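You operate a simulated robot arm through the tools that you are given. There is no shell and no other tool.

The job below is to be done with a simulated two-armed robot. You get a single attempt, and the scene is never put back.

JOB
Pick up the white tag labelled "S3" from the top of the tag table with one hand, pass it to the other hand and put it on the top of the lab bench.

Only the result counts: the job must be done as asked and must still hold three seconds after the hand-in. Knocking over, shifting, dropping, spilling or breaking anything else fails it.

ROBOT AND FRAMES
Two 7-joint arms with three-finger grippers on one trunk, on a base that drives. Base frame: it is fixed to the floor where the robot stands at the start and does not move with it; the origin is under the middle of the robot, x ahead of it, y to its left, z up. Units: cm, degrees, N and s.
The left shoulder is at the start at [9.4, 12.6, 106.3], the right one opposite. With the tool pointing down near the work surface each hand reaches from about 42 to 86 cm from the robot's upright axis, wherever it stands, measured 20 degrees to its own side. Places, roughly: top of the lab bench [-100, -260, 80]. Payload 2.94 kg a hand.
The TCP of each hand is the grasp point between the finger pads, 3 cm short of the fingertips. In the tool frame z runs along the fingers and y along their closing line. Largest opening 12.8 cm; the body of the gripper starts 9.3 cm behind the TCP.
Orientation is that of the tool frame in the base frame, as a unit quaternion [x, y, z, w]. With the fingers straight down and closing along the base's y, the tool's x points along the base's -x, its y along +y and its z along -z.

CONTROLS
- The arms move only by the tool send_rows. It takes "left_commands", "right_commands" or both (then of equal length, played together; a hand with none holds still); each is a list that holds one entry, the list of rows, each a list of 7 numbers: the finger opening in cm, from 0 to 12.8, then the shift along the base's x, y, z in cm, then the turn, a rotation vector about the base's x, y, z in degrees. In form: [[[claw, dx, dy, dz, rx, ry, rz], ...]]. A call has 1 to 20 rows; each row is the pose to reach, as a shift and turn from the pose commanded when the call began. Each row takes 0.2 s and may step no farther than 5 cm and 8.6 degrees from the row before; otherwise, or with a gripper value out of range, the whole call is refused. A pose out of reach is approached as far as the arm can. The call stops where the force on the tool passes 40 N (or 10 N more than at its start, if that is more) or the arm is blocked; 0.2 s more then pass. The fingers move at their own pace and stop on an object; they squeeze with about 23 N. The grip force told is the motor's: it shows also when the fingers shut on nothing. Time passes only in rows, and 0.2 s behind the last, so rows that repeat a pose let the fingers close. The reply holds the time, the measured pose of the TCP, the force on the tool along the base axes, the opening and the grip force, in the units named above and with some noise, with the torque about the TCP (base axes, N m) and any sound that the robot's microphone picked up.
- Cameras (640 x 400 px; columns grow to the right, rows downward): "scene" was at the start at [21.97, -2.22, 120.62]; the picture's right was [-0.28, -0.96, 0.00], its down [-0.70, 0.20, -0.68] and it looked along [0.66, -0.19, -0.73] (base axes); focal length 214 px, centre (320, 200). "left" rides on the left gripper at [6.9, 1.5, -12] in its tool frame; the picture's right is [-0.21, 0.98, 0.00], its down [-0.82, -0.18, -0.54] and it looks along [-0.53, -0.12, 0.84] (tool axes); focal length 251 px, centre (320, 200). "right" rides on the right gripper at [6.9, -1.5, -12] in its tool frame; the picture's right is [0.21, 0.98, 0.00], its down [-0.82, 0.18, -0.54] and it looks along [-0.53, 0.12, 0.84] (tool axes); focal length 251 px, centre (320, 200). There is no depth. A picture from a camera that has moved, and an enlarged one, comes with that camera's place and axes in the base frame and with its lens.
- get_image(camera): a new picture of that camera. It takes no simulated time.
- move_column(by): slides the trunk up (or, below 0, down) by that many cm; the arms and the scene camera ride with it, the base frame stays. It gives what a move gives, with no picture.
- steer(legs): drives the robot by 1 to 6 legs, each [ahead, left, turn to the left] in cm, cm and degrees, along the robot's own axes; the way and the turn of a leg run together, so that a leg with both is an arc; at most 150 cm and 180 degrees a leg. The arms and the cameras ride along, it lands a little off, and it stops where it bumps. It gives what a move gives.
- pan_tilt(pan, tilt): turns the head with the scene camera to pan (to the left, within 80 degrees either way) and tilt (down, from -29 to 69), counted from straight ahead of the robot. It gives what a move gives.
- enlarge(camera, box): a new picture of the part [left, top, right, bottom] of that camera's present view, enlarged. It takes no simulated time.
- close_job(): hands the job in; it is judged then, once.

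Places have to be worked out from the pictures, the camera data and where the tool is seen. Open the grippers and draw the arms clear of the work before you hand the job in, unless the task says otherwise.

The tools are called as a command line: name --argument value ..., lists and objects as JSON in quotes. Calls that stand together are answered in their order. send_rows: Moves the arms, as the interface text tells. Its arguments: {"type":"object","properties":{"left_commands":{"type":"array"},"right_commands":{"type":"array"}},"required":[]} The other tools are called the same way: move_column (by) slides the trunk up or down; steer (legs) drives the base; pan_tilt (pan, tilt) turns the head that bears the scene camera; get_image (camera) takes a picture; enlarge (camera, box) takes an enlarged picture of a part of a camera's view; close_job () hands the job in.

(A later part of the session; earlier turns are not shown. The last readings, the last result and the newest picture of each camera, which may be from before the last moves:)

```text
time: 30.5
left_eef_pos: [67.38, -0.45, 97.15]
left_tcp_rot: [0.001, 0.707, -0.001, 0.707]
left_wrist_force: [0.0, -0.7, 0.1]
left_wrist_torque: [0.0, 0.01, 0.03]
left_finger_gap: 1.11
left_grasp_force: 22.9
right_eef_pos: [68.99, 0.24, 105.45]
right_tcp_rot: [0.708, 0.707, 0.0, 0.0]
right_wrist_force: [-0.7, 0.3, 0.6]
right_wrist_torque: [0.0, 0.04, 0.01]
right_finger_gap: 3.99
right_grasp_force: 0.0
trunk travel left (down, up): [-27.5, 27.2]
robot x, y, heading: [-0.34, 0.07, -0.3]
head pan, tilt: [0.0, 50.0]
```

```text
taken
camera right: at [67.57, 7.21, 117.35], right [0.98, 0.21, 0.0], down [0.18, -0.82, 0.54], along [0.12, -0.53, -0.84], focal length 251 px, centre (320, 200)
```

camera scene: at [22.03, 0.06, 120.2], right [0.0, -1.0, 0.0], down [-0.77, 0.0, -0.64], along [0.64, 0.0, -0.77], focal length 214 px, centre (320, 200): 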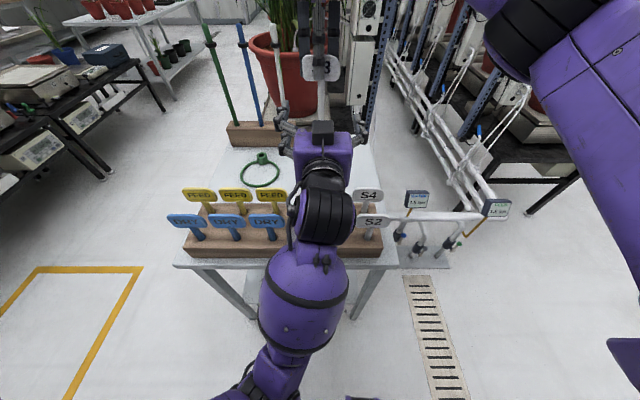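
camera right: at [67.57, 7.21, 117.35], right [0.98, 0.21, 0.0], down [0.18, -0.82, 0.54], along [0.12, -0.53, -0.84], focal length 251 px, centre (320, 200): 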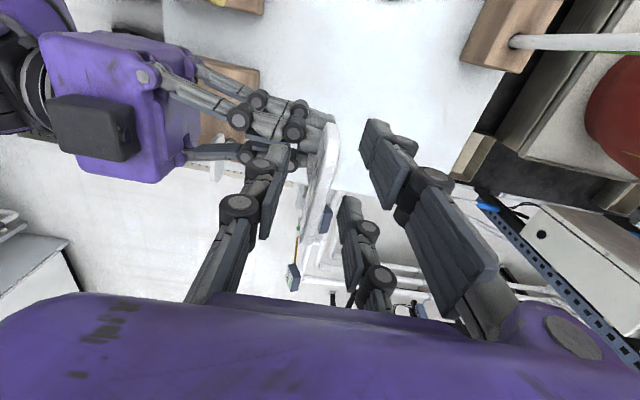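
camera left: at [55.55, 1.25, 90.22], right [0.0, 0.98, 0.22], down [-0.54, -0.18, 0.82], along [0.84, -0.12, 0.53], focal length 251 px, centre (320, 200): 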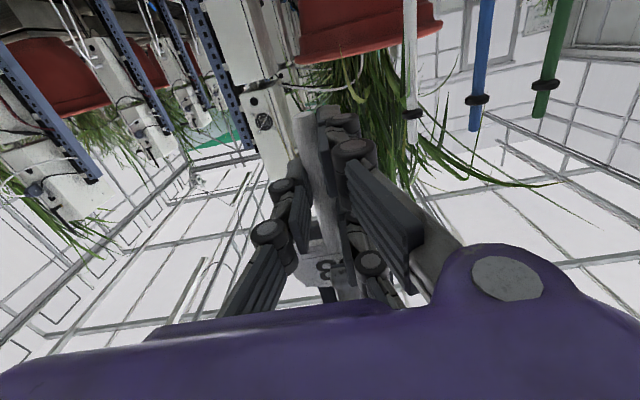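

The tag stays still in the left hand. I raise the right hand clear and then swing it off to the right.

send_rows --right_commands '[[[4, 0, 0, 2, 0, 0, 0], [4, 0, 0, 4.5, 0, 0, 0], [4, 0, 0, 7.5, 0, 0, 0], [4, 0, 0, 11, 0, 0, 0], [4, -2, -3, 12, 0, 0, 0], [4, -4, -7, 12, 0, 0, 0], [4, -6, -11, 12, 0, 0, 5], [4, -8, -15, 12, 0, 0, 12], [4, -10, -19, 12, 0, 0, 20], [4, -12, -23, 12, 0, 0, 28], [4, -14, -26, 12, 0, 0, 36], [4, -16, -28, 12, 0, 0, 44], [4, -18, -29, 12, 0, 0, 52], [4, -20, -29, 12, 0, 0, 60], [4, -22, -29, 11, 0, 0, 68], [4, -24, -29, 10, 0, 0, 76], [4, -25, -29, 9, 0, 0, 84], [4, -26, -29, 8, 0, 0, 90], [4, -26, -29, 8, 0, 0, 90]]]'

get_image --camera "scene"

```text
time: 34.5
left_eef_pos: [67.42, -0.31, 97.0]
left_tcp_rot: [0.002, 0.708, 0.0, 0.707]
left_wrist_force: [-0.4, -0.8, -0.3]
left_wrist_torque: [0.0, 0.01, 0.0]
left_finger_gap: 1.11
left_grasp_force: 23.2
right_eef_pos: [42.99, -28.63, 113.3]
right_tcp_rot: [0.0, 1.0, -0.001, -0.001]
right_wrist_force: [0.2, 0.4, 0.5]
right_wrist_torque: [0.01, 0.02, 0.01]
right_finger_gap: 4.02
right_grasp_force: 0.0
trunk travel left (down, up): [-27.5, 27.2]
robot x, y, heading: [0.12, 0.39, -0.0]
head pan, tilt: [0.0, 50.0]
```

```text
taken
camera scene: at [22.03, 0.0, 120.2], right [0.0, -1.0, 0.0], down [-0.77, 0.0, -0.64], along [0.64, 0.0, -0.77], focal length 214 px, centre (320, 200)
```

scene: 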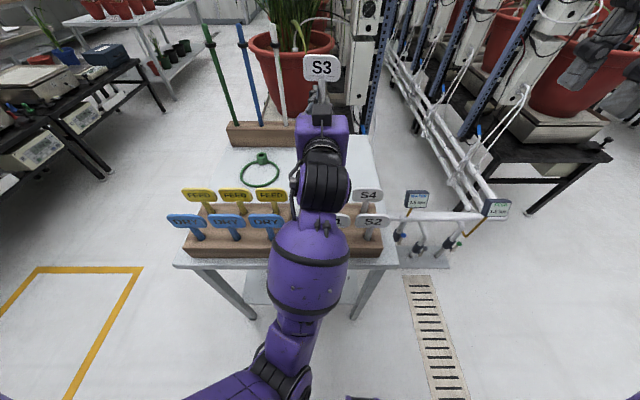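

The handover worked and S3 is now in the left hand. I pitch the left hand down again (fingers down, tag flat) while moving it back to a compact carrying pose.

send_rows --left_commands '[[[0, 0, 0, 2, 0, 0, 0], [0, 0, 0.5, 4, 0, 6, 0], [0, 0, 1.5, 5, 0, 13, 0], [0, 0, 3, 6, 0, 20, 0], [0, 0, 4.5, 7, 0, 27, 0], [0, 0, 6, 8, 0, 34, 0], [0, 0, 7.5, 8, 0, 41, 0], [0, 0, 9, 8, 0, 48, 0], [0, 0, 10.5, 8, 0, 55, 0], [0, -1, 12, 8, 0, 62, 0], [0, -3, 14, 8, 0, 69, 0], [0, -5, 16, 8, 0, 76, 0], [0, -7, 17, 8, 0, 83, 0], [0, -9, 18, 8, 0, 90, 0], [0, -11, 18, 8, 0, 90, 0], [0, -11, 18, 8, 0, 90, 0]]]'

get_image --camera "scene"

get_image --camera "left"

```text
time: 36.9
left_eef_pos: [63.47, 16.71, 94.53]
left_tcp_rot: [-0.024, 0.995, 0.027, 0.097]
left_wrist_force: [0.0, 0.3, 0.6]
left_wrist_torque: [0.03, 0.01, 0.02]
left_finger_gap: 1.11
left_grasp_force: 23.2
right_eef_pos: [43.01, -28.76, 113.39]
right_tcp_rot: [0.0, 1.0, 0.0, 0.0]
right_wrist_force: [-0.5, -0.8, 0.8]
right_wrist_torque: [-0.05, -0.01, 0.02]
right_finger_gap: 3.97
right_grasp_force: 0.1
trunk travel left (down, up): [-27.5, 27.2]
robot x, y, heading: [0.09, -0.31, -0.2]
head pan, tilt: [0.0, 50.0]
stopped in row 12 (left hand): the arm was blocked; the commanded pose is now the measured one
```

```text
taken
camera scene: at [22.02, 0.05, 120.21], right [0.0, -1.0, 0.0], down [-0.77, 0.0, -0.64], along [0.64, 0.0, -0.77], focal length 214 px, centre (320, 200)
```

scene: 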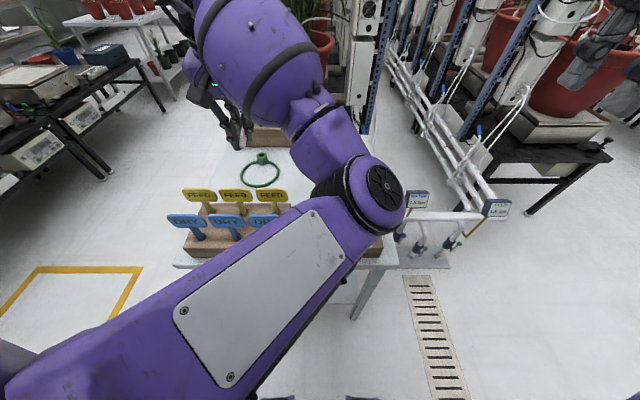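

```text
taken
camera left: at [54.41, 17.44, 104.97], right [0.16, 0.98, 0.09], down [0.71, -0.18, 0.68], along [0.68, -0.04, -0.73], focal length 251 px, centre (320, 200)
```

left: 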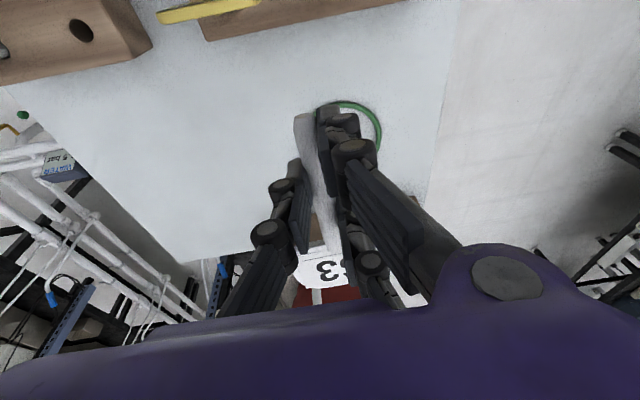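

The left arm stopped blocked: its elbow has swung inward across the front. I look with the right camera and enlarge the scene to see what it touches before moving anything.

get_image --camera "right"

enlarge --camera "scene" --box '[160, 120, 480, 320]'

```text
taken
camera right: at [36.22, -30.1, 125.36], right [-0.21, 0.98, 0.0], down [0.82, 0.18, 0.54], along [0.53, 0.12, -0.84], focal length 251 px, centre (320, 200)
```

right: 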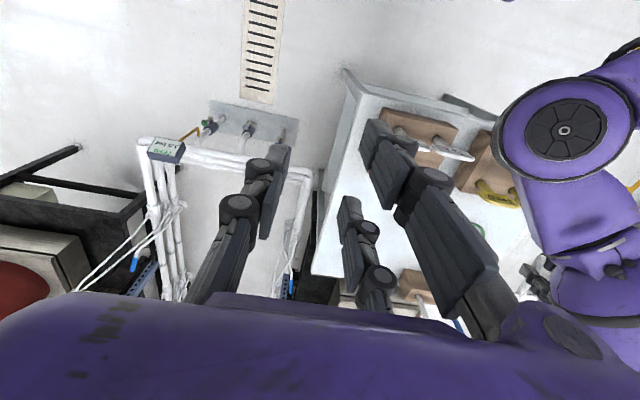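

```text
2.00 times, centred on (320, 220) of scene
camera zoom: at [22.02, 0.05, 120.21], right [0.0, -1.0, 0.0], down [-0.77, 0.0, -0.64], along [0.64, 0.0, -0.77], focal length 429 px, centre (320, 160)
```

zoom: 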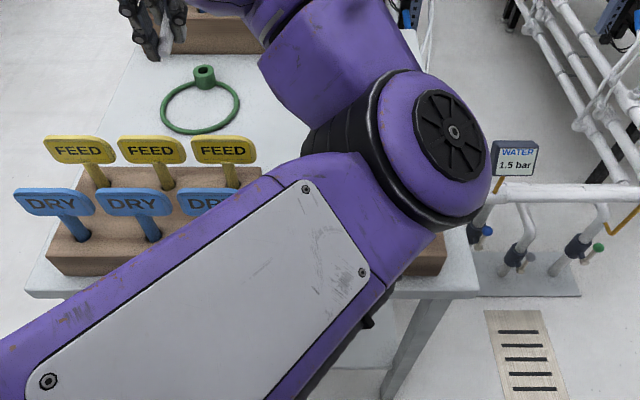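

The elbow sits at roughly [38, −6, 101], above the tags and touching nothing on the table, but that arm branch is jammed. I retrace the move, pitching the hand back up, to get the elbow back out.

send_rows --left_commands '[[[0, 0.5, -1, 1, 0, -6, 0], [0, 1, -2, 2, 0, -12, 0], [0, 1.5, -3, 3, 0, -18, 0], [0, 2, -4, 4, 0, -24, 0], [0, 2, -4, 4, 0, -24, 0]]]'

get_image --camera "scene"

```text
time: 38.1
left_eef_pos: [65.37, 12.67, 98.54]
left_tcp_rot: [-0.027, 0.952, 0.02, 0.303]
left_wrist_force: [-0.5, 0.6, -0.1]
left_wrist_torque: [-0.03, -0.02, -0.05]
left_finger_gap: 1.13
left_grasp_force: 23.3
right_eef_pos: [42.99, -28.66, 113.37]
right_tcp_rot: [0.0, 1.0, 0.0, 0.0]
right_wrist_force: [0.6, 0.6, -1.3]
right_wrist_torque: [0.01, -0.03, -0.02]
right_finger_gap: 3.99
right_grasp_force: 0.1
trunk travel left (down, up): [-27.5, 27.2]
robot x, y, heading: [-0.09, 0.15, -0.2]
head pan, tilt: [0.0, 50.0]
```

```text
taken
camera scene: at [22.03, 0.0, 120.2], right [0.0, -1.0, 0.0], down [-0.77, 0.0, -0.64], along [0.64, 0.0, -0.77], focal length 214 px, centre (320, 200)
```

scene: 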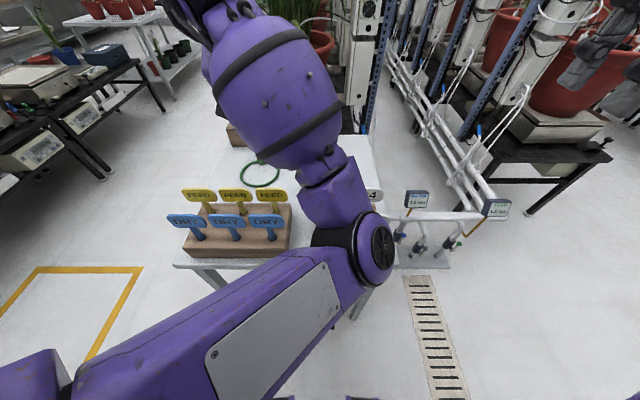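

That retraced cleanly. I continue back up to the horizontal pose near [67.4, 0, 103].

send_rows --left_commands '[[[0, 0.5, -1.5, 1, 0, -7, 0], [0, 1, -3, 2, 0, -14, 0], [0, 1.5, -4.5, 3, 0, -21, 0], [0, 2, -6, 4, 0, -28, 0], [0, 2, -7.5, 5, 0, -35, 0], [0, 2, -9, 5, 0, -42, 0], [0, 2, -10.5, 5, 0, -49, 0], [0, 2, -12, 5, 0, -54.7, 0], [0, 2, -12, 5, 0, -54.7, 0]]]'

get_image --camera "scene"

```text
time: 40.1
left_eef_pos: [67.51, 0.66, 103.54]
left_tcp_rot: [-0.034, 0.707, 0.007, 0.706]
left_wrist_force: [0.2, 0.6, -0.4]
left_wrist_torque: [0.0, -0.02, 0.0]
left_finger_gap: 1.13
left_grasp_force: 23.1
right_eef_pos: [43.17, -28.7, 113.26]
right_tcp_rot: [0.0, 1.0, 0.0, 0.001]
right_wrist_force: [-0.2, -0.1, 0.9]
right_wrist_torque: [0.01, 0.01, 0.01]
right_finger_gap: 3.98
right_grasp_force: 0.0
trunk travel left (down, up): [-27.5, 27.2]
robot x, y, heading: [-0.09, 0.08, 0.0]
head pan, tilt: [0.0, 50.0]
```

```text
taken
camera scene: at [22.02, 0.01, 120.21], right [0.0, -1.0, 0.0], down [-0.77, 0.0, -0.64], along [0.64, 0.0, -0.77], focal length 214 px, centre (320, 200)
```

scene: 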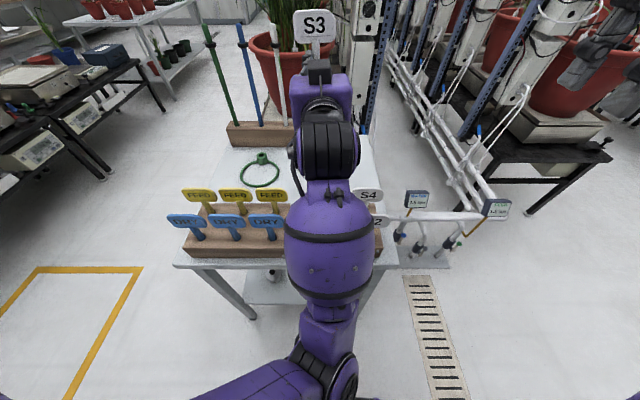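

The elbow is tucked back near the trunk again. I move the hand outward to y≈24 (as it came in), so that the elbow goes to the left side before pitching down.

send_rows --left_commands '[[[0, -0.5, 3, 0, 0, 0, 0], [0, -1, 6.5, 0, 0, 0, 0], [0, -1.5, 10, 0, 0, 0, 0], [0, -2, 13.5, 0, 0, 0.5, 0], [0, -2.5, 17, 0, 0, 1, 0], [0, -3, 20.5, 0, 0, 2, 0], [0, -3.5, 24, 0, 0, 3, 0], [0, -3.5, 24, 0, 0, 3, 0]]]'

get_image --camera "scene"

```text
time: 41.9
left_eef_pos: [63.86, 24.57, 103.61]
left_tcp_rot: [-0.034, 0.726, 0.008, 0.687]
left_wrist_force: [-0.2, -0.7, 0.4]
left_wrist_torque: [0.02, 0.02, -0.04]
left_finger_gap: 1.12
left_grasp_force: 23.3
right_eef_pos: [43.03, -28.71, 113.27]
right_tcp_rot: [0.0, 1.0, 0.0, 0.0]
right_wrist_force: [0.8, 0.0, -0.3]
right_wrist_torque: [-0.01, -0.03, -0.02]
right_finger_gap: 4.02
right_grasp_force: 0.0
trunk travel left (down, up): [-27.5, 27.2]
robot x, y, heading: [0.02, -0.0, 0.1]
head pan, tilt: [0.0, 50.0]
```

```text
taken
camera scene: at [22.02, -0.07, 120.2], right [0.0, -1.0, 0.0], down [-0.77, 0.0, -0.64], along [0.64, 0.0, -0.77], focal length 214 px, centre (320, 200)
```

scene: 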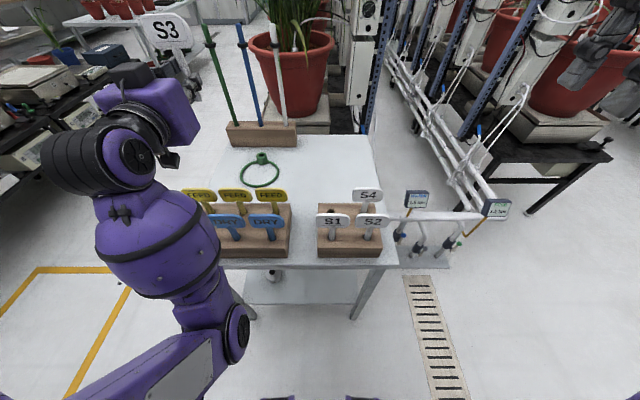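

The elbow now sits low and inside (around [27, 12, 85]), still clear of the table. Before trying to pitch down in a tight space, I look around for open floor so I can do this away from the table.

pan_tilt --pan -80 --tilt 45

get_image --camera "scene"

pan_tilt --pan -50 --tilt 30

get_image --camera "scene"

pan_tilt --pan 60 --tilt 35

get_image --camera "scene"

```text
time: 43.4
left_eef_pos: [64.01, 24.75, 103.48]
left_tcp_rot: [-0.034, 0.726, 0.007, 0.687]
left_wrist_force: [0.0, 0.2, -0.3]
left_wrist_torque: [-0.03, 0.0, -0.03]
left_finger_gap: 1.1
left_grasp_force: 23.1
right_eef_pos: [42.96, -28.7, 113.35]
right_tcp_rot: [0.0, 1.0, 0.0, 0.001]
right_wrist_force: [0.4, 0.2, -0.3]
right_wrist_torque: [0.0, -0.05, 0.01]
right_finger_gap: 4.0
right_grasp_force: 0.1
trunk travel left (down, up): [-27.5, 27.2]
robot x, y, heading: [-0.41, 0.35, -0.4]
head pan, tilt: [-80.0, 45.0]
```

```text
taken
camera scene: at [22.13, -2.74, 121.17], right [-0.33, -0.94, 0.0], down [-0.65, 0.23, -0.73], along [0.69, -0.24, -0.68], focal length 214 px, centre (320, 200)
```

scene: 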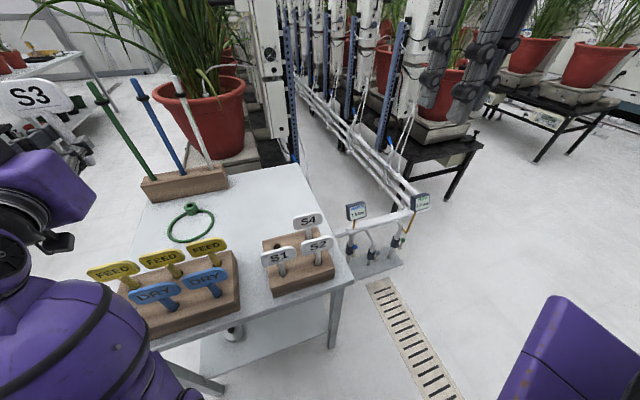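

```text
time: 44.4
left_eef_pos: [63.88, 24.69, 103.51]
left_tcp_rot: [-0.034, 0.726, 0.008, 0.687]
left_wrist_force: [0.4, 0.4, -0.4]
left_wrist_torque: [-0.01, 0.0, 0.03]
left_finger_gap: 1.11
left_grasp_force: 22.5
right_eef_pos: [43.07, -28.7, 113.39]
right_tcp_rot: [0.0, 1.0, 0.0, 0.0]
right_wrist_force: [0.4, -0.5, 0.8]
right_wrist_torque: [-0.01, 0.02, 0.0]
right_finger_gap: 3.99
right_grasp_force: 0.0
trunk travel left (down, up): [-27.5, 27.2]
robot x, y, heading: [-0.25, -0.23, 0.1]
head pan, tilt: [-50.0, 30.0]
```

```text
taken
camera scene: at [22.5, -4.01, 123.43], right [-0.44, -0.9, 0.0], down [-0.43, 0.21, -0.88], along [0.79, -0.39, -0.47], focal length 214 px, centre (320, 200)
```

scene: 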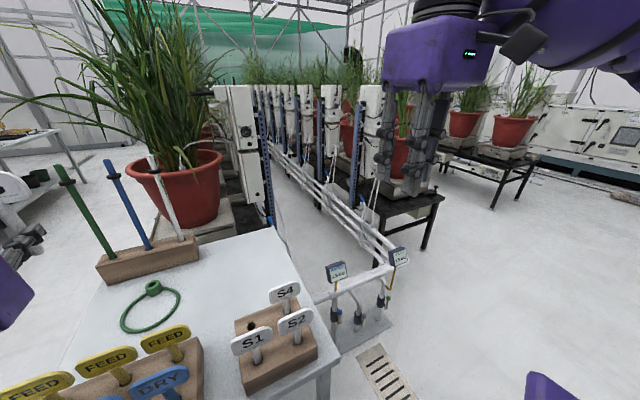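

```text
time: 46.2
left_eef_pos: [63.92, 24.7, 103.54]
left_tcp_rot: [-0.034, 0.726, 0.008, 0.687]
left_wrist_force: [1.2, -0.3, 0.5]
left_wrist_torque: [0.03, 0.01, -0.01]
left_finger_gap: 1.13
left_grasp_force: 23.1
right_eef_pos: [43.01, -28.71, 113.21]
right_tcp_rot: [0.001, 1.0, 0.0, 0.001]
right_wrist_force: [-0.9, -0.2, 0.7]
right_wrist_torque: [-0.04, -0.01, -0.01]
right_finger_gap: 4.0
right_grasp_force: 0.0
trunk travel left (down, up): [-27.5, 27.2]
robot x, y, heading: [0.15, -0.27, -0.0]
head pan, tilt: [60.0, 35.0]
```

```text
taken
camera scene: at [18.72, 7.62, 122.38], right [0.87, -0.5, 0.0], down [-0.29, -0.5, -0.82], along [0.41, 0.71, -0.57], focal length 214 px, centre (320, 200)
```

scene: 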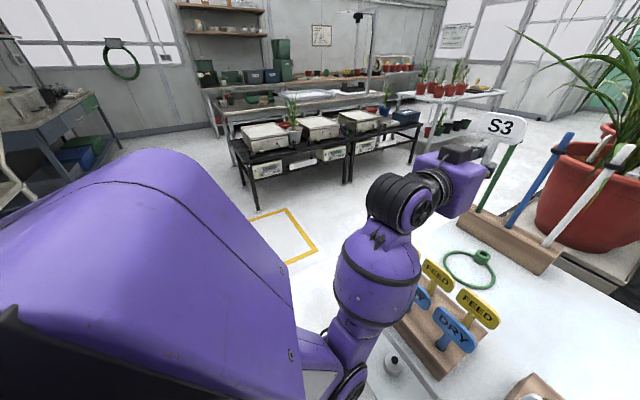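

The left view shows the left arm clearly: elbow low in front, hand pointing forward with the tag, and open floor to the left. I pitch the hand down in small steps here, moving slightly outward, and watch the elbow.

send_rows --left_commands '[[[0, 0, 1.5, 1, 0, 6, 0], [0, 0, 3, 2, 0, 12, 0], [0, 0, 4.5, 3, 0, 18, 0], [0, 0, 6, 4, 0, 24, 0], [0, 0, 7, 4, 0, 30, 0], [0, 0, 7, 4, 0, 30, 0]]]'

get_image --camera "scene"

```text
time: 47.6
left_eef_pos: [63.99, 31.56, 107.4]
left_tcp_rot: [-0.031, 0.879, 0.016, 0.475]
left_wrist_force: [0.1, -0.1, 0.7]
left_wrist_torque: [0.03, -0.01, 0.0]
left_finger_gap: 1.12
left_grasp_force: 23.3
right_eef_pos: [43.06, -28.82, 113.33]
right_tcp_rot: [0.0, 1.0, 0.001, 0.0]
right_wrist_force: [-0.6, -0.2, 0.8]
right_wrist_torque: [0.03, 0.01, 0.01]
right_finger_gap: 3.99
right_grasp_force: 0.1
trunk travel left (down, up): [-27.5, 27.2]
robot x, y, heading: [-0.02, 0.08, -0.3]
head pan, tilt: [60.0, 35.0]
```

```text
taken
camera scene: at [18.74, 7.59, 122.37], right [0.87, -0.5, 0.0], down [-0.29, -0.5, -0.82], along [0.41, 0.71, -0.57], focal length 214 px, centre (320, 200)
```

scene: 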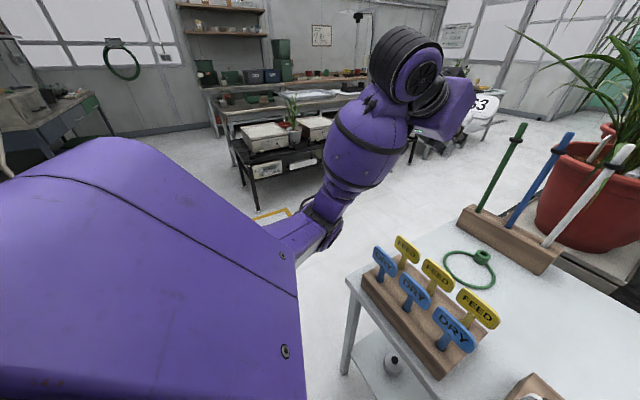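

The elbow is now forward and more to the left, which looks better. I continue pitching down in steps.

send_rows --left_commands '[[[0, -0.5, 0.5, 0, 0, 6, 0], [0, -1, 1, 0, 0, 12, 0], [0, -1.5, 1.5, 0, 0, 18, 0], [0, -2, 2, 0, 0, 24, 0], [0, -2.5, 2.5, 0, 0, 30, 0], [0, -2.5, 2.5, 0, 0, 30, 0]]]'

get_image --camera "scene"

```text
time: 49.0
left_eef_pos: [61.41, 34.15, 107.46]
left_tcp_rot: [-0.027, 0.972, 0.024, 0.231]
left_wrist_force: [0.1, 0.7, 0.0]
left_wrist_torque: [0.01, 0.01, 0.02]
left_finger_gap: 1.12
left_grasp_force: 22.7
right_eef_pos: [42.95, -28.69, 113.42]
right_tcp_rot: [0.0, 1.0, 0.0, 0.0]
right_wrist_force: [0.5, 0.3, -0.9]
right_wrist_torque: [-0.05, -0.03, -0.01]
right_finger_gap: 4.0
right_grasp_force: 0.0
trunk travel left (down, up): [-27.5, 27.2]
robot x, y, heading: [-0.0, -0.48, 0.1]
head pan, tilt: [60.0, 35.0]
```

```text
taken
camera scene: at [18.72, 7.63, 122.38], right [0.87, -0.5, 0.0], down [-0.29, -0.5, -0.82], along [0.41, 0.71, -0.57], focal length 214 px, centre (320, 200)
```

scene: 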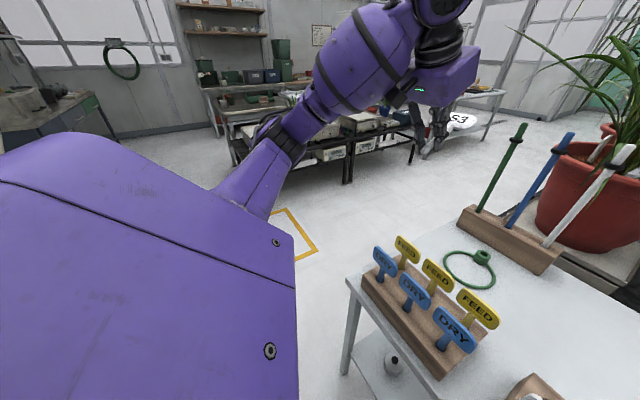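

The elbow has swung out to the left as wanted. I finish the pitch (27° more, with a small levelling correction) to bring the fingers straight down.

send_rows --left_commands '[[[0, -0.5, 0, 0, -0.7, 6.7, -0.8], [0, -1, 0, 0, -1.4, 13.4, -1.6], [0, -1.5, 0, 0, -2.1, 20.1, -2.4], [0, -2, 0, 0, -2.8, 26.9, -3.1], [0, -2, 0, 0, -2.8, 26.9, -3.1]]]'

get_image --camera "scene"

get_image --camera "left"

```text
time: 50.2
left_eef_pos: [59.38, 34.16, 107.65]
left_tcp_rot: [0.001, 1.0, -0.001, -0.001]
left_wrist_force: [-0.2, -0.8, -0.6]
left_wrist_torque: [0.01, 0.03, -0.01]
left_finger_gap: 1.12
left_grasp_force: 23.0
right_eef_pos: [42.94, -28.78, 113.32]
right_tcp_rot: [0.001, 1.0, 0.0, 0.0]
right_wrist_force: [0.4, 0.1, 0.2]
right_wrist_torque: [0.0, -0.02, -0.02]
right_finger_gap: 4.0
right_grasp_force: 0.1
trunk travel left (down, up): [-27.5, 27.2]
robot x, y, heading: [-0.26, 0.05, 0.1]
head pan, tilt: [60.0, 35.0]
```

```text
taken
camera scene: at [18.71, 7.65, 122.38], right [0.87, -0.5, 0.0], down [-0.29, -0.5, -0.82], along [0.41, 0.71, -0.57], focal length 214 px, centre (320, 200)
```

scene: 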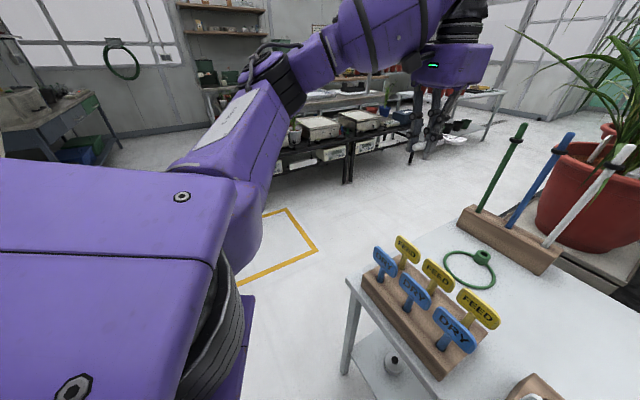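

```text
taken
camera left: at [52.6, 35.74, 119.55], right [0.22, 0.98, 0.0], down [0.82, -0.18, 0.54], along [0.53, -0.12, -0.84], focal length 251 px, centre (320, 200)
```

left: 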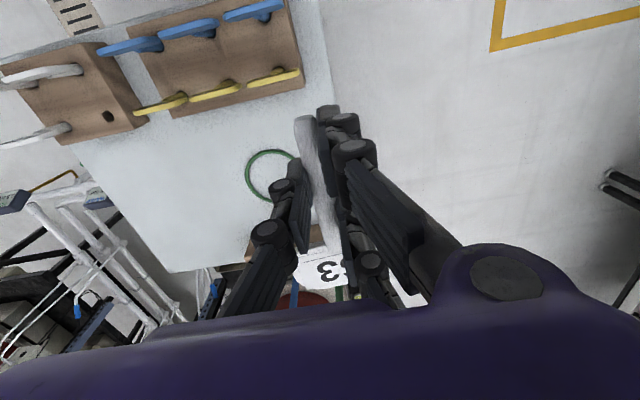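

S3 is held flat in the left hand, fingers straight down, at [59.4, 34.2, 107.7]. I draw the left hand in to a compact carrying pose and lower the right hand a little for a freer head.

send_rows --left_commands '[[[0, -2, -1, 0.5, 0, 0, 0], [0, -4, -2, 1, 0, 0, 0], [0, -6, -3, 1.5, 0, 0, 0], [0, -8, -4, 2, 0, 0, 0], [0, -10, -5, 2, 0, 0, 0], [0, -10, -5, 2, 0, 0, 0]]]' --right_commands '[[[4, 0, 0, -1, 0, 0, 0], [4, 0, 0, -2, 0, 0, 0], [4, 0, 0.5, -3, 0, 0, 0], [4, 0, 1, -4, 0, 0, 0], [4, 0, 1, -5, 0, 0, 0], [4, 0, 1, -5, 0, 0, 0]]]'

pan_tilt --pan -75 --tilt 35

get_image --camera "scene"

```text
time: 51.6
left_eef_pos: [49.38, 29.16, 109.45]
left_tcp_rot: [0.001, 1.0, -0.001, 0.0]
left_wrist_force: [0.1, -0.3, 0.2]
left_wrist_torque: [0.01, 0.02, 0.0]
left_finger_gap: 1.14
left_grasp_force: 23.1
right_eef_pos: [43.02, -27.55, 108.37]
right_tcp_rot: [0.0, 1.0, 0.0, 0.0]
right_wrist_force: [0.3, -0.4, -0.1]
right_wrist_torque: [-0.01, 0.02, -0.02]
right_finger_gap: 3.99
right_grasp_force: 0.0
trunk travel left (down, up): [-27.5, 27.2]
robot x, y, heading: [0.19, -0.22, -0.2]
head pan, tilt: [60.0, 35.0]
```

```text
time: 53.8
left_eef_pos: [49.49, 29.09, 109.44]
left_tcp_rot: [0.001, 1.0, -0.001, 0.0]
left_wrist_force: [0.3, 0.2, 0.3]
left_wrist_torque: [-0.02, 0.03, 0.01]
left_finger_gap: 1.12
left_grasp_force: 22.9
right_eef_pos: [42.94, -27.62, 108.35]
right_tcp_rot: [0.0, 1.0, 0.0, 0.0]
right_wrist_force: [0.0, -0.7, -0.2]
right_wrist_torque: [-0.02, -0.01, -0.02]
right_finger_gap: 4.0
right_grasp_force: 0.1
trunk travel left (down, up): [-27.5, 27.2]
robot x, y, heading: [-0.12, -0.18, -0.0]
head pan, tilt: [-75.0, 35.0]
```

```text
taken
camera scene: at [16.6, -8.51, 122.38], right [-0.97, -0.26, 0.0], down [-0.15, 0.55, -0.82], along [0.21, -0.79, -0.57], focal length 214 px, centre (320, 200)
```

scene: 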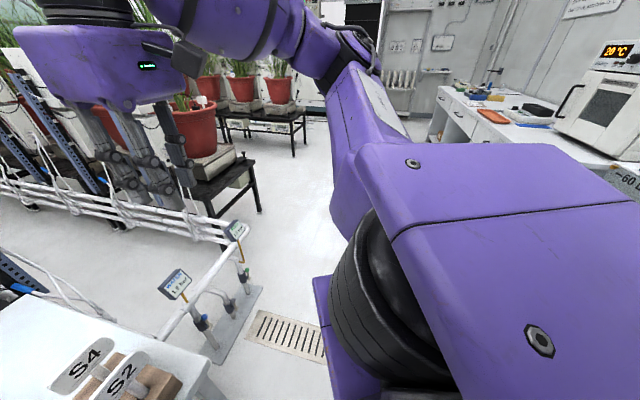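

The floor on the right looks free apart from the manifold at x≥65 and a flat drain. I turn the robot right by 90° in place (hands are at z≈108, well above the table), to see the route to the bench straight ahead.

steer --legs '[[0, 0, -45], [0, 0, -45]]'

pan_tilt --pan 0 --tilt 35

get_image --camera "scene"

```text
time: 58.3
left_eef_pos: [29.28, -49.28, 109.5]
left_tcp_rot: [0.706, 0.708, -0.001, -0.001]
left_wrist_force: [0.2, 0.1, 0.5]
left_wrist_torque: [-0.03, -0.02, -0.03]
left_finger_gap: 1.12
left_grasp_force: 23.3
right_eef_pos: [-27.43, -43.09, 108.26]
right_tcp_rot: [0.706, 0.708, 0.0, 0.0]
right_wrist_force: [-0.2, 0.1, 0.4]
right_wrist_torque: [-0.01, -0.01, -0.01]
right_finger_gap: 4.0
right_grasp_force: 0.1
trunk travel left (down, up): [-27.5, 27.2]
robot x, y, heading: [0.15, 0.08, -89.6]
head pan, tilt: [-75.0, 35.0]
```

```text
time: 59.8
left_eef_pos: [29.4, -49.3, 109.47]
left_tcp_rot: [0.707, 0.708, -0.001, -0.001]
left_wrist_force: [1.0, -0.4, 0.6]
left_wrist_torque: [0.01, -0.02, 0.03]
left_finger_gap: 1.12
left_grasp_force: 23.0
right_eef_pos: [-27.59, -42.95, 108.32]
right_tcp_rot: [0.706, 0.708, 0.0, 0.0]
right_wrist_force: [-0.1, -0.3, -0.3]
right_wrist_torque: [0.04, -0.03, -0.03]
right_finger_gap: 3.98
right_grasp_force: 0.0
trunk travel left (down, up): [-27.5, 27.2]
robot x, y, heading: [0.08, -0.24, -89.7]
head pan, tilt: [0.0, 35.0]
```

```text
taken
camera scene: at [0.18, -23.05, 122.38], right [-1.0, 0.0, 0.0], down [0.0, 0.57, -0.82], along [0.0, -0.82, -0.57], focal length 214 px, centre (320, 200)
```

scene: 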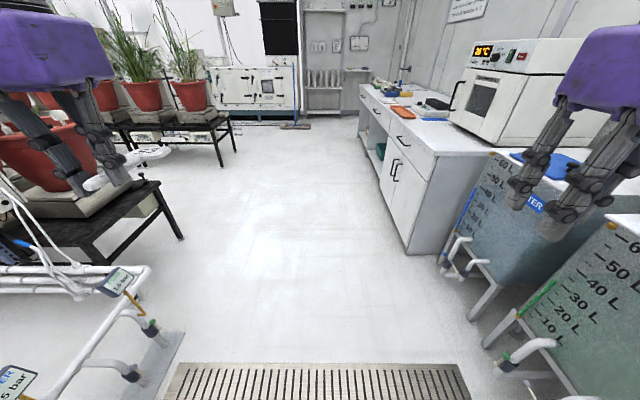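

The route along −y is open: tanks with taps stay at x<−62 and the manifold at x>50. The bench's near corner is about [−60, −127], with free bench surface around [−75, −150]. I check the right arm's clearance to the tanks before driving.

pan_tilt --pan -60 --tilt 40

get_image --camera "scene"

pan_tilt --pan 60 --tilt 40

get_image --camera "scene"

```text
time: 61.1
left_eef_pos: [29.29, -49.19, 109.41]
left_tcp_rot: [0.706, 0.708, -0.001, 0.0]
left_wrist_force: [1.2, -1.1, -0.5]
left_wrist_torque: [0.02, 0.02, 0.0]
left_finger_gap: 1.1
left_grasp_force: 23.3
right_eef_pos: [-27.57, -43.04, 108.3]
right_tcp_rot: [0.706, 0.708, -0.001, 0.0]
right_wrist_force: [0.5, 0.2, -0.3]
right_wrist_torque: [-0.03, -0.02, -0.01]
right_finger_gap: 4.0
right_grasp_force: 0.1
trunk travel left (down, up): [-27.5, 27.2]
robot x, y, heading: [0.24, 0.26, -89.7]
head pan, tilt: [-60.0, 40.0]
```

```text
taken
camera scene: at [-7.19, -18.53, 121.62], right [-0.5, 0.86, 0.0], down [0.55, 0.32, -0.77], along [-0.66, -0.39, -0.64], focal length 214 px, centre (320, 200)
```

scene: 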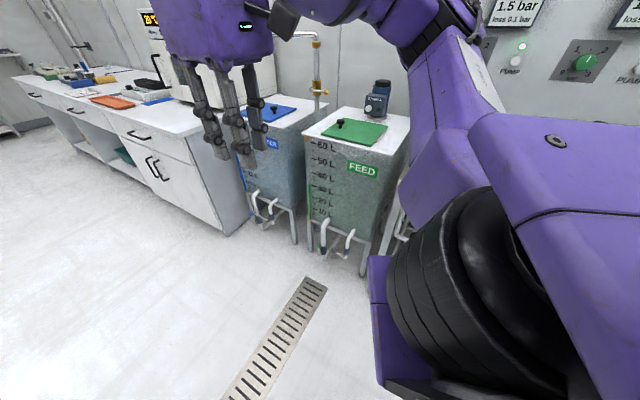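

```text
time: 63.1
left_eef_pos: [29.32, -49.33, 109.52]
left_tcp_rot: [0.706, 0.708, 0.0, -0.001]
left_wrist_force: [-0.7, 0.4, -0.1]
left_wrist_torque: [0.02, -0.02, 0.03]
left_finger_gap: 1.1
left_grasp_force: 22.9
right_eef_pos: [-27.52, -43.07, 108.3]
right_tcp_rot: [0.706, 0.709, 0.0, 0.001]
right_wrist_force: [0.1, 0.2, 0.2]
right_wrist_torque: [-0.02, 0.02, 0.02]
right_finger_gap: 4.01
right_grasp_force: 0.1
trunk travel left (down, up): [-27.5, 27.2]
robot x, y, heading: [0.22, 0.03, -89.7]
head pan, tilt: [60.0, 40.0]
```

```text
taken
camera scene: at [7.53, -18.46, 121.62], right [-0.5, -0.87, 0.0], down [-0.56, 0.32, -0.77], along [0.67, -0.38, -0.64], focal length 214 px, centre (320, 200)
```

scene: 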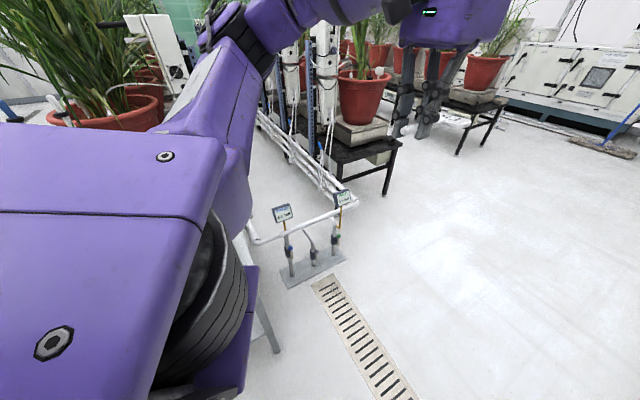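

Everything is clear on both sides. I drive ahead along −y in two legs, with a slight 3 cm shift toward the bench.

steer --legs '[[60, 0, 0], [66, -3, 0]]'

pan_tilt --pan -60 --tilt 35

get_image --camera "scene"

```text
time: 69.7
left_eef_pos: [26.97, -174.39, 109.43]
left_tcp_rot: [0.706, 0.708, 0.0, -0.001]
left_wrist_force: [0.8, 0.0, -0.6]
left_wrist_torque: [0.06, 0.01, 0.01]
left_finger_gap: 1.14
left_grasp_force: 22.8
right_eef_pos: [-29.92, -168.18, 108.39]
right_tcp_rot: [0.705, 0.709, -0.001, 0.0]
right_wrist_force: [0.4, 0.0, 0.4]
right_wrist_torque: [0.04, 0.03, 0.0]
right_finger_gap: 3.98
right_grasp_force: 0.0
trunk travel left (down, up): [-27.5, 27.2]
robot x, y, heading: [-2.5, -125.11, -89.9]
head pan, tilt: [60.0, 40.0]
```

```text
time: 71.7
left_eef_pos: [27.0, -174.43, 109.39]
left_tcp_rot: [0.706, 0.709, 0.0, -0.001]
left_wrist_force: [-0.4, -1.4, 0.0]
left_wrist_torque: [0.03, 0.02, -0.01]
left_finger_gap: 1.11
left_grasp_force: 23.1
right_eef_pos: [-29.93, -168.23, 108.24]
right_tcp_rot: [0.705, 0.709, 0.0, 0.0]
right_wrist_force: [0.2, 0.0, 0.1]
right_wrist_torque: [0.0, -0.01, 0.02]
right_finger_gap: 4.0
right_grasp_force: 0.0
trunk travel left (down, up): [-27.5, 27.2]
robot x, y, heading: [-2.08, -125.13, -89.7]
head pan, tilt: [-60.0, 35.0]
```

```text
taken
camera scene: at [-9.8, -143.8, 122.38], right [-0.5, 0.86, 0.0], down [0.5, 0.29, -0.82], along [-0.71, -0.41, -0.57], focal length 214 px, centre (320, 200)
```

scene: 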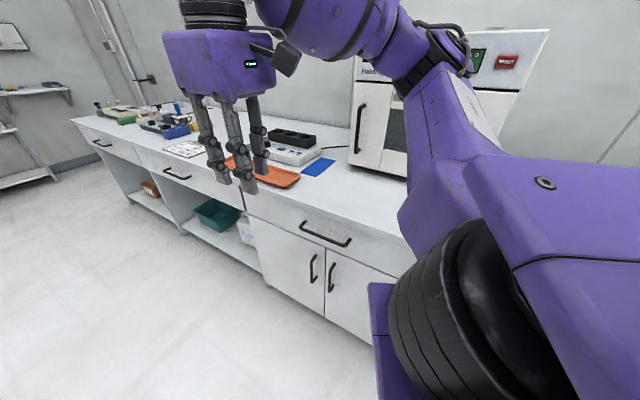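

I'm at [−2, −125] facing −y, with the bench on the right. Both hands stay above z≈105, so I turn another 90° right to face the bench.

steer --legs '[[0, 0, -45], [0, 0, -45]]'

pan_tilt --pan 10 --tilt 45

get_image --camera "scene"

get_image --camera "left"

```text
time: 76.2
left_eef_pos: [-51.38, -154.63, 109.51]
left_tcp_rot: [1.0, 0.004, 0.001, -0.001]
left_wrist_force: [-0.3, 0.7, 0.0]
left_wrist_torque: [0.02, 0.01, 0.0]
left_finger_gap: 1.13
left_grasp_force: 23.0
right_eef_pos: [-45.45, -97.69, 108.38]
right_tcp_rot: [1.0, 0.003, 0.0, -0.001]
right_wrist_force: [-1.1, -1.0, 0.8]
right_wrist_torque: [0.01, 0.02, -0.02]
right_finger_gap: 3.99
right_grasp_force: 0.0
trunk travel left (down, up): [-27.5, 27.2]
robot x, y, heading: [-2.29, -125.27, -179.6]
head pan, tilt: [-60.0, 35.0]
```

```text
time: 77.7
left_eef_pos: [-51.47, -154.68, 109.44]
left_tcp_rot: [1.0, 0.003, -0.001, 0.0]
left_wrist_force: [-0.5, 0.6, -0.5]
left_wrist_torque: [0.03, -0.01, 0.01]
left_finger_gap: 1.13
left_grasp_force: 22.7
right_eef_pos: [-45.41, -97.83, 108.28]
right_tcp_rot: [1.0, 0.004, 0.0, 0.001]
right_wrist_force: [-0.1, 0.0, -0.9]
right_wrist_torque: [-0.01, 0.0, 0.03]
right_finger_gap: 4.0
right_grasp_force: 0.0
trunk travel left (down, up): [-27.5, 27.2]
robot x, y, heading: [-2.42, -125.19, -179.7]
head pan, tilt: [10.0, 45.0]
```

```text
taken
camera scene: at [-24.5, -126.71, 120.9], right [-0.18, 0.98, 0.0], down [0.7, 0.13, -0.71], along [-0.7, -0.13, -0.71], focal length 214 px, centre (320, 200)
```

scene: 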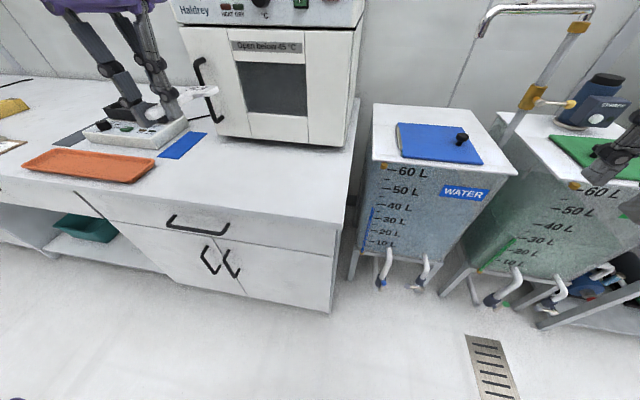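

```text
taken
camera left: at [-44.48, -156.09, 121.54], right [-0.21, -0.98, 0.0], down [-0.82, 0.17, 0.54], along [-0.53, 0.11, -0.84], focal length 251 px, centre (320, 200)
```

left: 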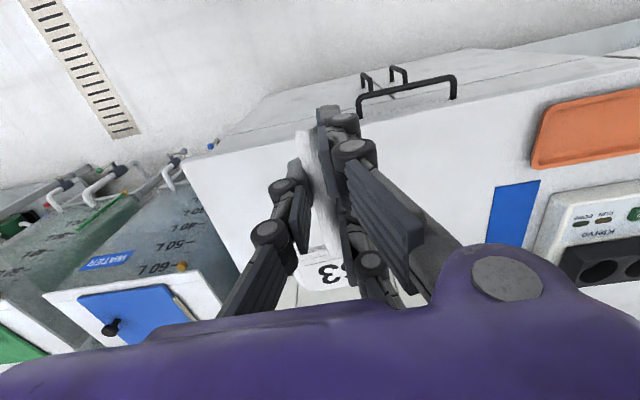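

The bench's front edge is at x≈−58, the oven's front at x≈−93, and the blue mat starts at y≈−183, so the area around [−72, −155] is free. I move the left hand forward over it and lower it to about z=90.

send_rows --left_commands '[[[0, -4, 0, 0, 0, 0, 0], [0, -8, 0, 0, 0, 0, 0], [0, -12, 0, 0, 0, 0, 0], [0, -16, 0, 0, 0, 0, 0], [0, -19.5, 0, 0, 0, 0, 0], [0, -19.5, 0, -4, 0, 0, 0], [0, -19.5, 0, -8, 0, 0, 0], [0, -19.5, 0, -12, 0, 0, 0], [0, -19.5, 0, -16, 0, 0, 0], [0, -19.5, 0, -19, 0, 0, 0], [0, -19.5, 0, -19, 0, 0, 0]]]'

pan_tilt --pan 25 --tilt 40

get_image --camera "scene"

get_image --camera "left"

```text
time: 80.0
left_eef_pos: [-70.78, -154.43, 90.47]
left_tcp_rot: [1.0, 0.002, 0.0, 0.0]
left_wrist_force: [0.1, 0.0, -1.0]
left_wrist_torque: [-0.03, 0.01, 0.0]
left_finger_gap: 1.12
left_grasp_force: 22.9
right_eef_pos: [-45.56, -97.73, 108.44]
right_tcp_rot: [1.0, 0.004, 0.0, -0.001]
right_wrist_force: [-0.4, 0.5, 0.2]
right_wrist_torque: [-0.04, 0.01, 0.05]
right_finger_gap: 4.0
right_grasp_force: 0.1
trunk travel left (down, up): [-27.5, 27.2]
robot x, y, heading: [-2.19, -125.04, -179.5]
head pan, tilt: [10.0, 45.0]
```

```text
time: 80.8
left_eef_pos: [-70.93, -154.51, 90.57]
left_tcp_rot: [1.0, 0.004, 0.0, -0.001]
left_wrist_force: [0.3, 0.1, 0.1]
left_wrist_torque: [0.0, -0.02, 0.0]
left_finger_gap: 1.12
left_grasp_force: 23.3
right_eef_pos: [-45.53, -97.64, 108.33]
right_tcp_rot: [1.0, 0.003, -0.001, 0.0]
right_wrist_force: [0.7, 0.4, -0.4]
right_wrist_torque: [-0.01, 0.01, -0.02]
right_finger_gap: 3.98
right_grasp_force: 0.0
trunk travel left (down, up): [-27.5, 27.2]
robot x, y, heading: [-2.23, -124.89, -179.6]
head pan, tilt: [25.0, 40.0]
```

```text
taken
camera scene: at [-24.18, -128.89, 121.62], right [-0.43, 0.9, 0.0], down [0.58, 0.28, -0.77], along [-0.69, -0.33, -0.64], focal length 214 px, centre (320, 200)
```

scene: 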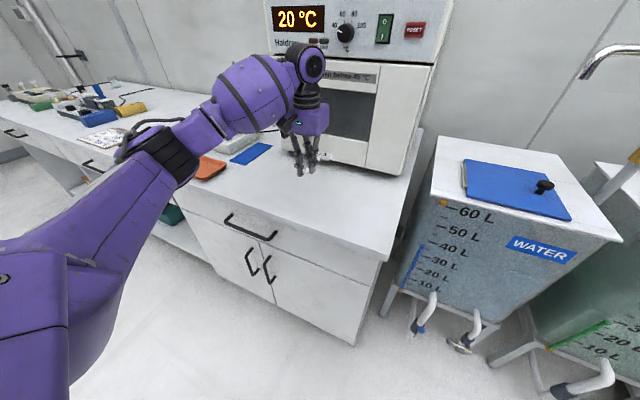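

```text
taken
camera left: at [-63.89, -156.05, 102.54], right [-0.21, -0.98, 0.0], down [-0.82, 0.17, 0.54], along [-0.53, 0.11, -0.84], focal length 251 px, centre (320, 200)
```

left: 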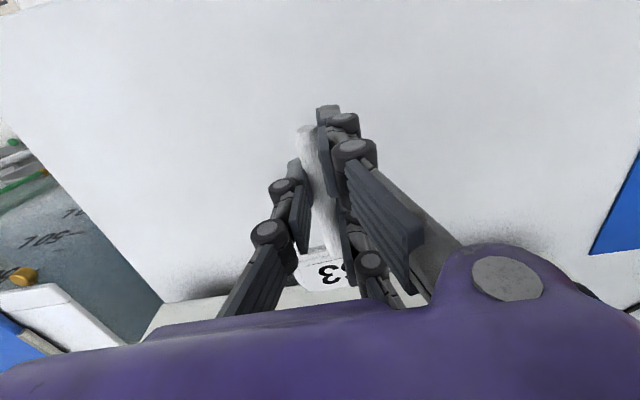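

The hand is over free bench surface at z≈90.5. I enlarge to check the tag's level and its clearance to the oven before the final descent.

enlarge --camera "scene" --box '[240, 80, 400, 220]'

enlarge --camera "left" --box '[220, 80, 460, 310]'

```text
2.86 times, centred on (320, 150) of scene
camera zoom: at [-24.18, -128.89, 121.62], right [-0.43, 0.9, 0.0], down [0.58, 0.28, -0.77], along [-0.69, -0.33, -0.64], focal length 613 px, centre (320, 343)
```

zoom: 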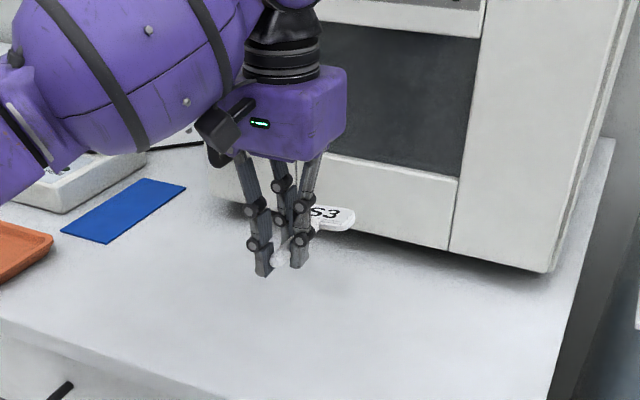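

```text
1.74 times, centred on (340, 195) of left
camera zoom: at [-63.89, -156.05, 102.54], right [-0.21, -0.98, 0.0], down [-0.82, 0.17, 0.54], along [-0.53, 0.11, -0.84], focal length 437 px, centre (285, 209)
```

zoom: 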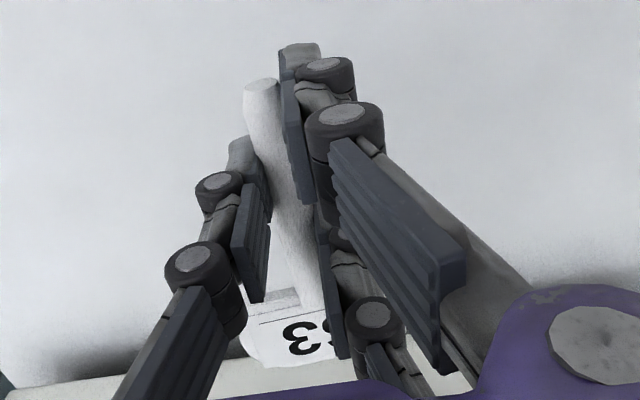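

The tag lies level with the label up, and the hand is clear of the oven. I descend to z≈84 first, then go on in small steps, watching the force.

send_rows --left_commands '[[[0, 0, 0, -1.5, 0, 0, 0], [0, 0, 0, -3, 0, 0, 0], [0, 0, 0, -4.5, 0, 0, 0], [0, 0, 0, -5.5, 0, 0, 0], [0, 0, 0, -6.3, 0, 0, 0], [0, 0, 0, -6.3, 0, 0, 0]]]'

enlarge --camera "scene" --box '[240, 100, 380, 220]'

```text
time: 82.2
left_eef_pos: [-70.93, -154.66, 84.21]
left_tcp_rot: [1.0, 0.003, 0.0, -0.001]
left_wrist_force: [-0.4, 0.9, -0.2]
left_wrist_torque: [0.02, 0.03, -0.01]
left_finger_gap: 1.09
left_grasp_force: 22.8
right_eef_pos: [-45.51, -97.81, 108.42]
right_tcp_rot: [1.0, 0.004, 0.001, 0.0]
right_wrist_force: [0.2, -0.4, -0.5]
right_wrist_torque: [0.0, -0.03, 0.03]
right_finger_gap: 3.99
right_grasp_force: 0.1
trunk travel left (down, up): [-27.5, 27.2]
robot x, y, heading: [-2.49, -124.72, -179.5]
head pan, tilt: [25.0, 40.0]
```

```text
3.33 times, centred on (310, 160) of scene
camera zoom: at [-24.17, -128.89, 121.63], right [-0.43, 0.9, 0.0], down [0.58, 0.28, -0.77], along [-0.69, -0.33, -0.64], focal length 715 px, centre (353, 333)
```

zoom: 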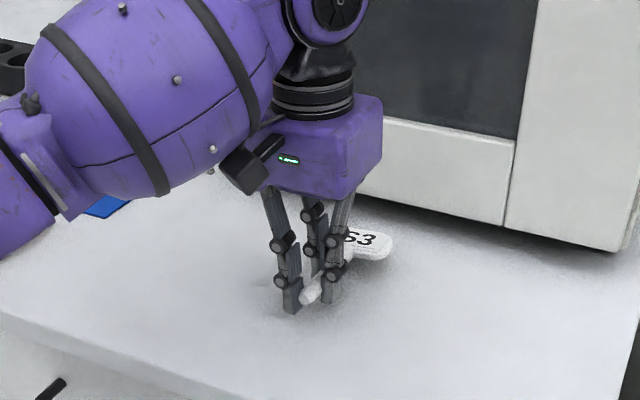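

No contact yet at z=84.2 (fingertips about 81.2). I keep lowering in 0.25 cm steps.

send_rows --left_commands '[[[0, 0, 0, -0.25, 0, 0, 0], [0, 0, 0, -0.5, 0, 0, 0], [0, 0, 0, -0.75, 0, 0, 0], [0, 0, 0, -1, 0, 0, 0], [0, 0, 0, -1, 0, 0, 0]]]'

```text
time: 83.4
left_eef_pos: [-71.01, -154.59, 83.29]
left_tcp_rot: [1.0, 0.004, -0.001, -0.001]
left_wrist_force: [-0.7, -0.6, 0.0]
left_wrist_torque: [0.03, -0.03, -0.02]
left_finger_gap: 1.13
left_grasp_force: 23.3
right_eef_pos: [-45.4, -97.66, 108.32]
right_tcp_rot: [1.0, 0.004, -0.001, 0.0]
right_wrist_force: [0.9, 0.6, 0.3]
right_wrist_torque: [0.0, 0.01, 0.0]
right_finger_gap: 3.98
right_grasp_force: 0.1
trunk travel left (down, up): [-27.5, 27.2]
robot x, y, heading: [-2.59, -125.01, -179.6]
head pan, tilt: [25.0, 40.0]
```

Still no contact at z=83.3. I continue in small steps.

send_rows --left_commands '[[[0, 0, 0, -0.2, 0, 0, 0], [0, 0, 0, -0.4, 0, 0, 0], [0, 0, 0, -0.6, 0, 0, 0], [0, 0, 0, -0.6, 0, 0, 0]]]'

enlarge --camera "scene" --box '[260, 140, 360, 210]'

```text
time: 84.4
left_eef_pos: [-71.01, -154.57, 82.95]
left_tcp_rot: [1.0, 0.003, -0.002, -0.001]
left_wrist_force: [-2.4, -1.6, 11.3]
left_wrist_torque: [-0.18, -0.32, -0.11]
left_finger_gap: 1.12
left_grasp_force: 23.1
right_eef_pos: [-45.38, -97.67, 108.33]
right_tcp_rot: [1.0, 0.005, -0.001, 0.0]
right_wrist_force: [-0.3, 0.6, 0.8]
right_wrist_torque: [0.0, 0.0, -0.02]
right_finger_gap: 3.97
right_grasp_force: 0.0
trunk travel left (down, up): [-27.5, 27.2]
robot x, y, heading: [-2.5, -125.54, -179.8]
head pan, tilt: [25.0, 40.0]
```

```text
5.71 times, centred on (310, 175) of scene
camera zoom: at [-24.09, -128.87, 121.65], right [-0.43, 0.9, 0.0], down [0.58, 0.28, -0.77], along [-0.69, -0.33, -0.64], focal length 1226 px, centre (377, 343)
```

zoom: 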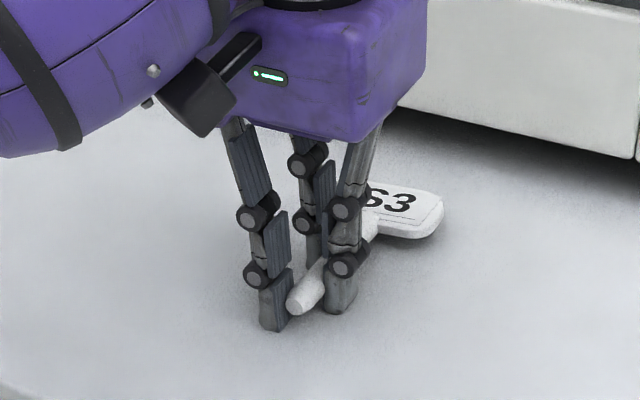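

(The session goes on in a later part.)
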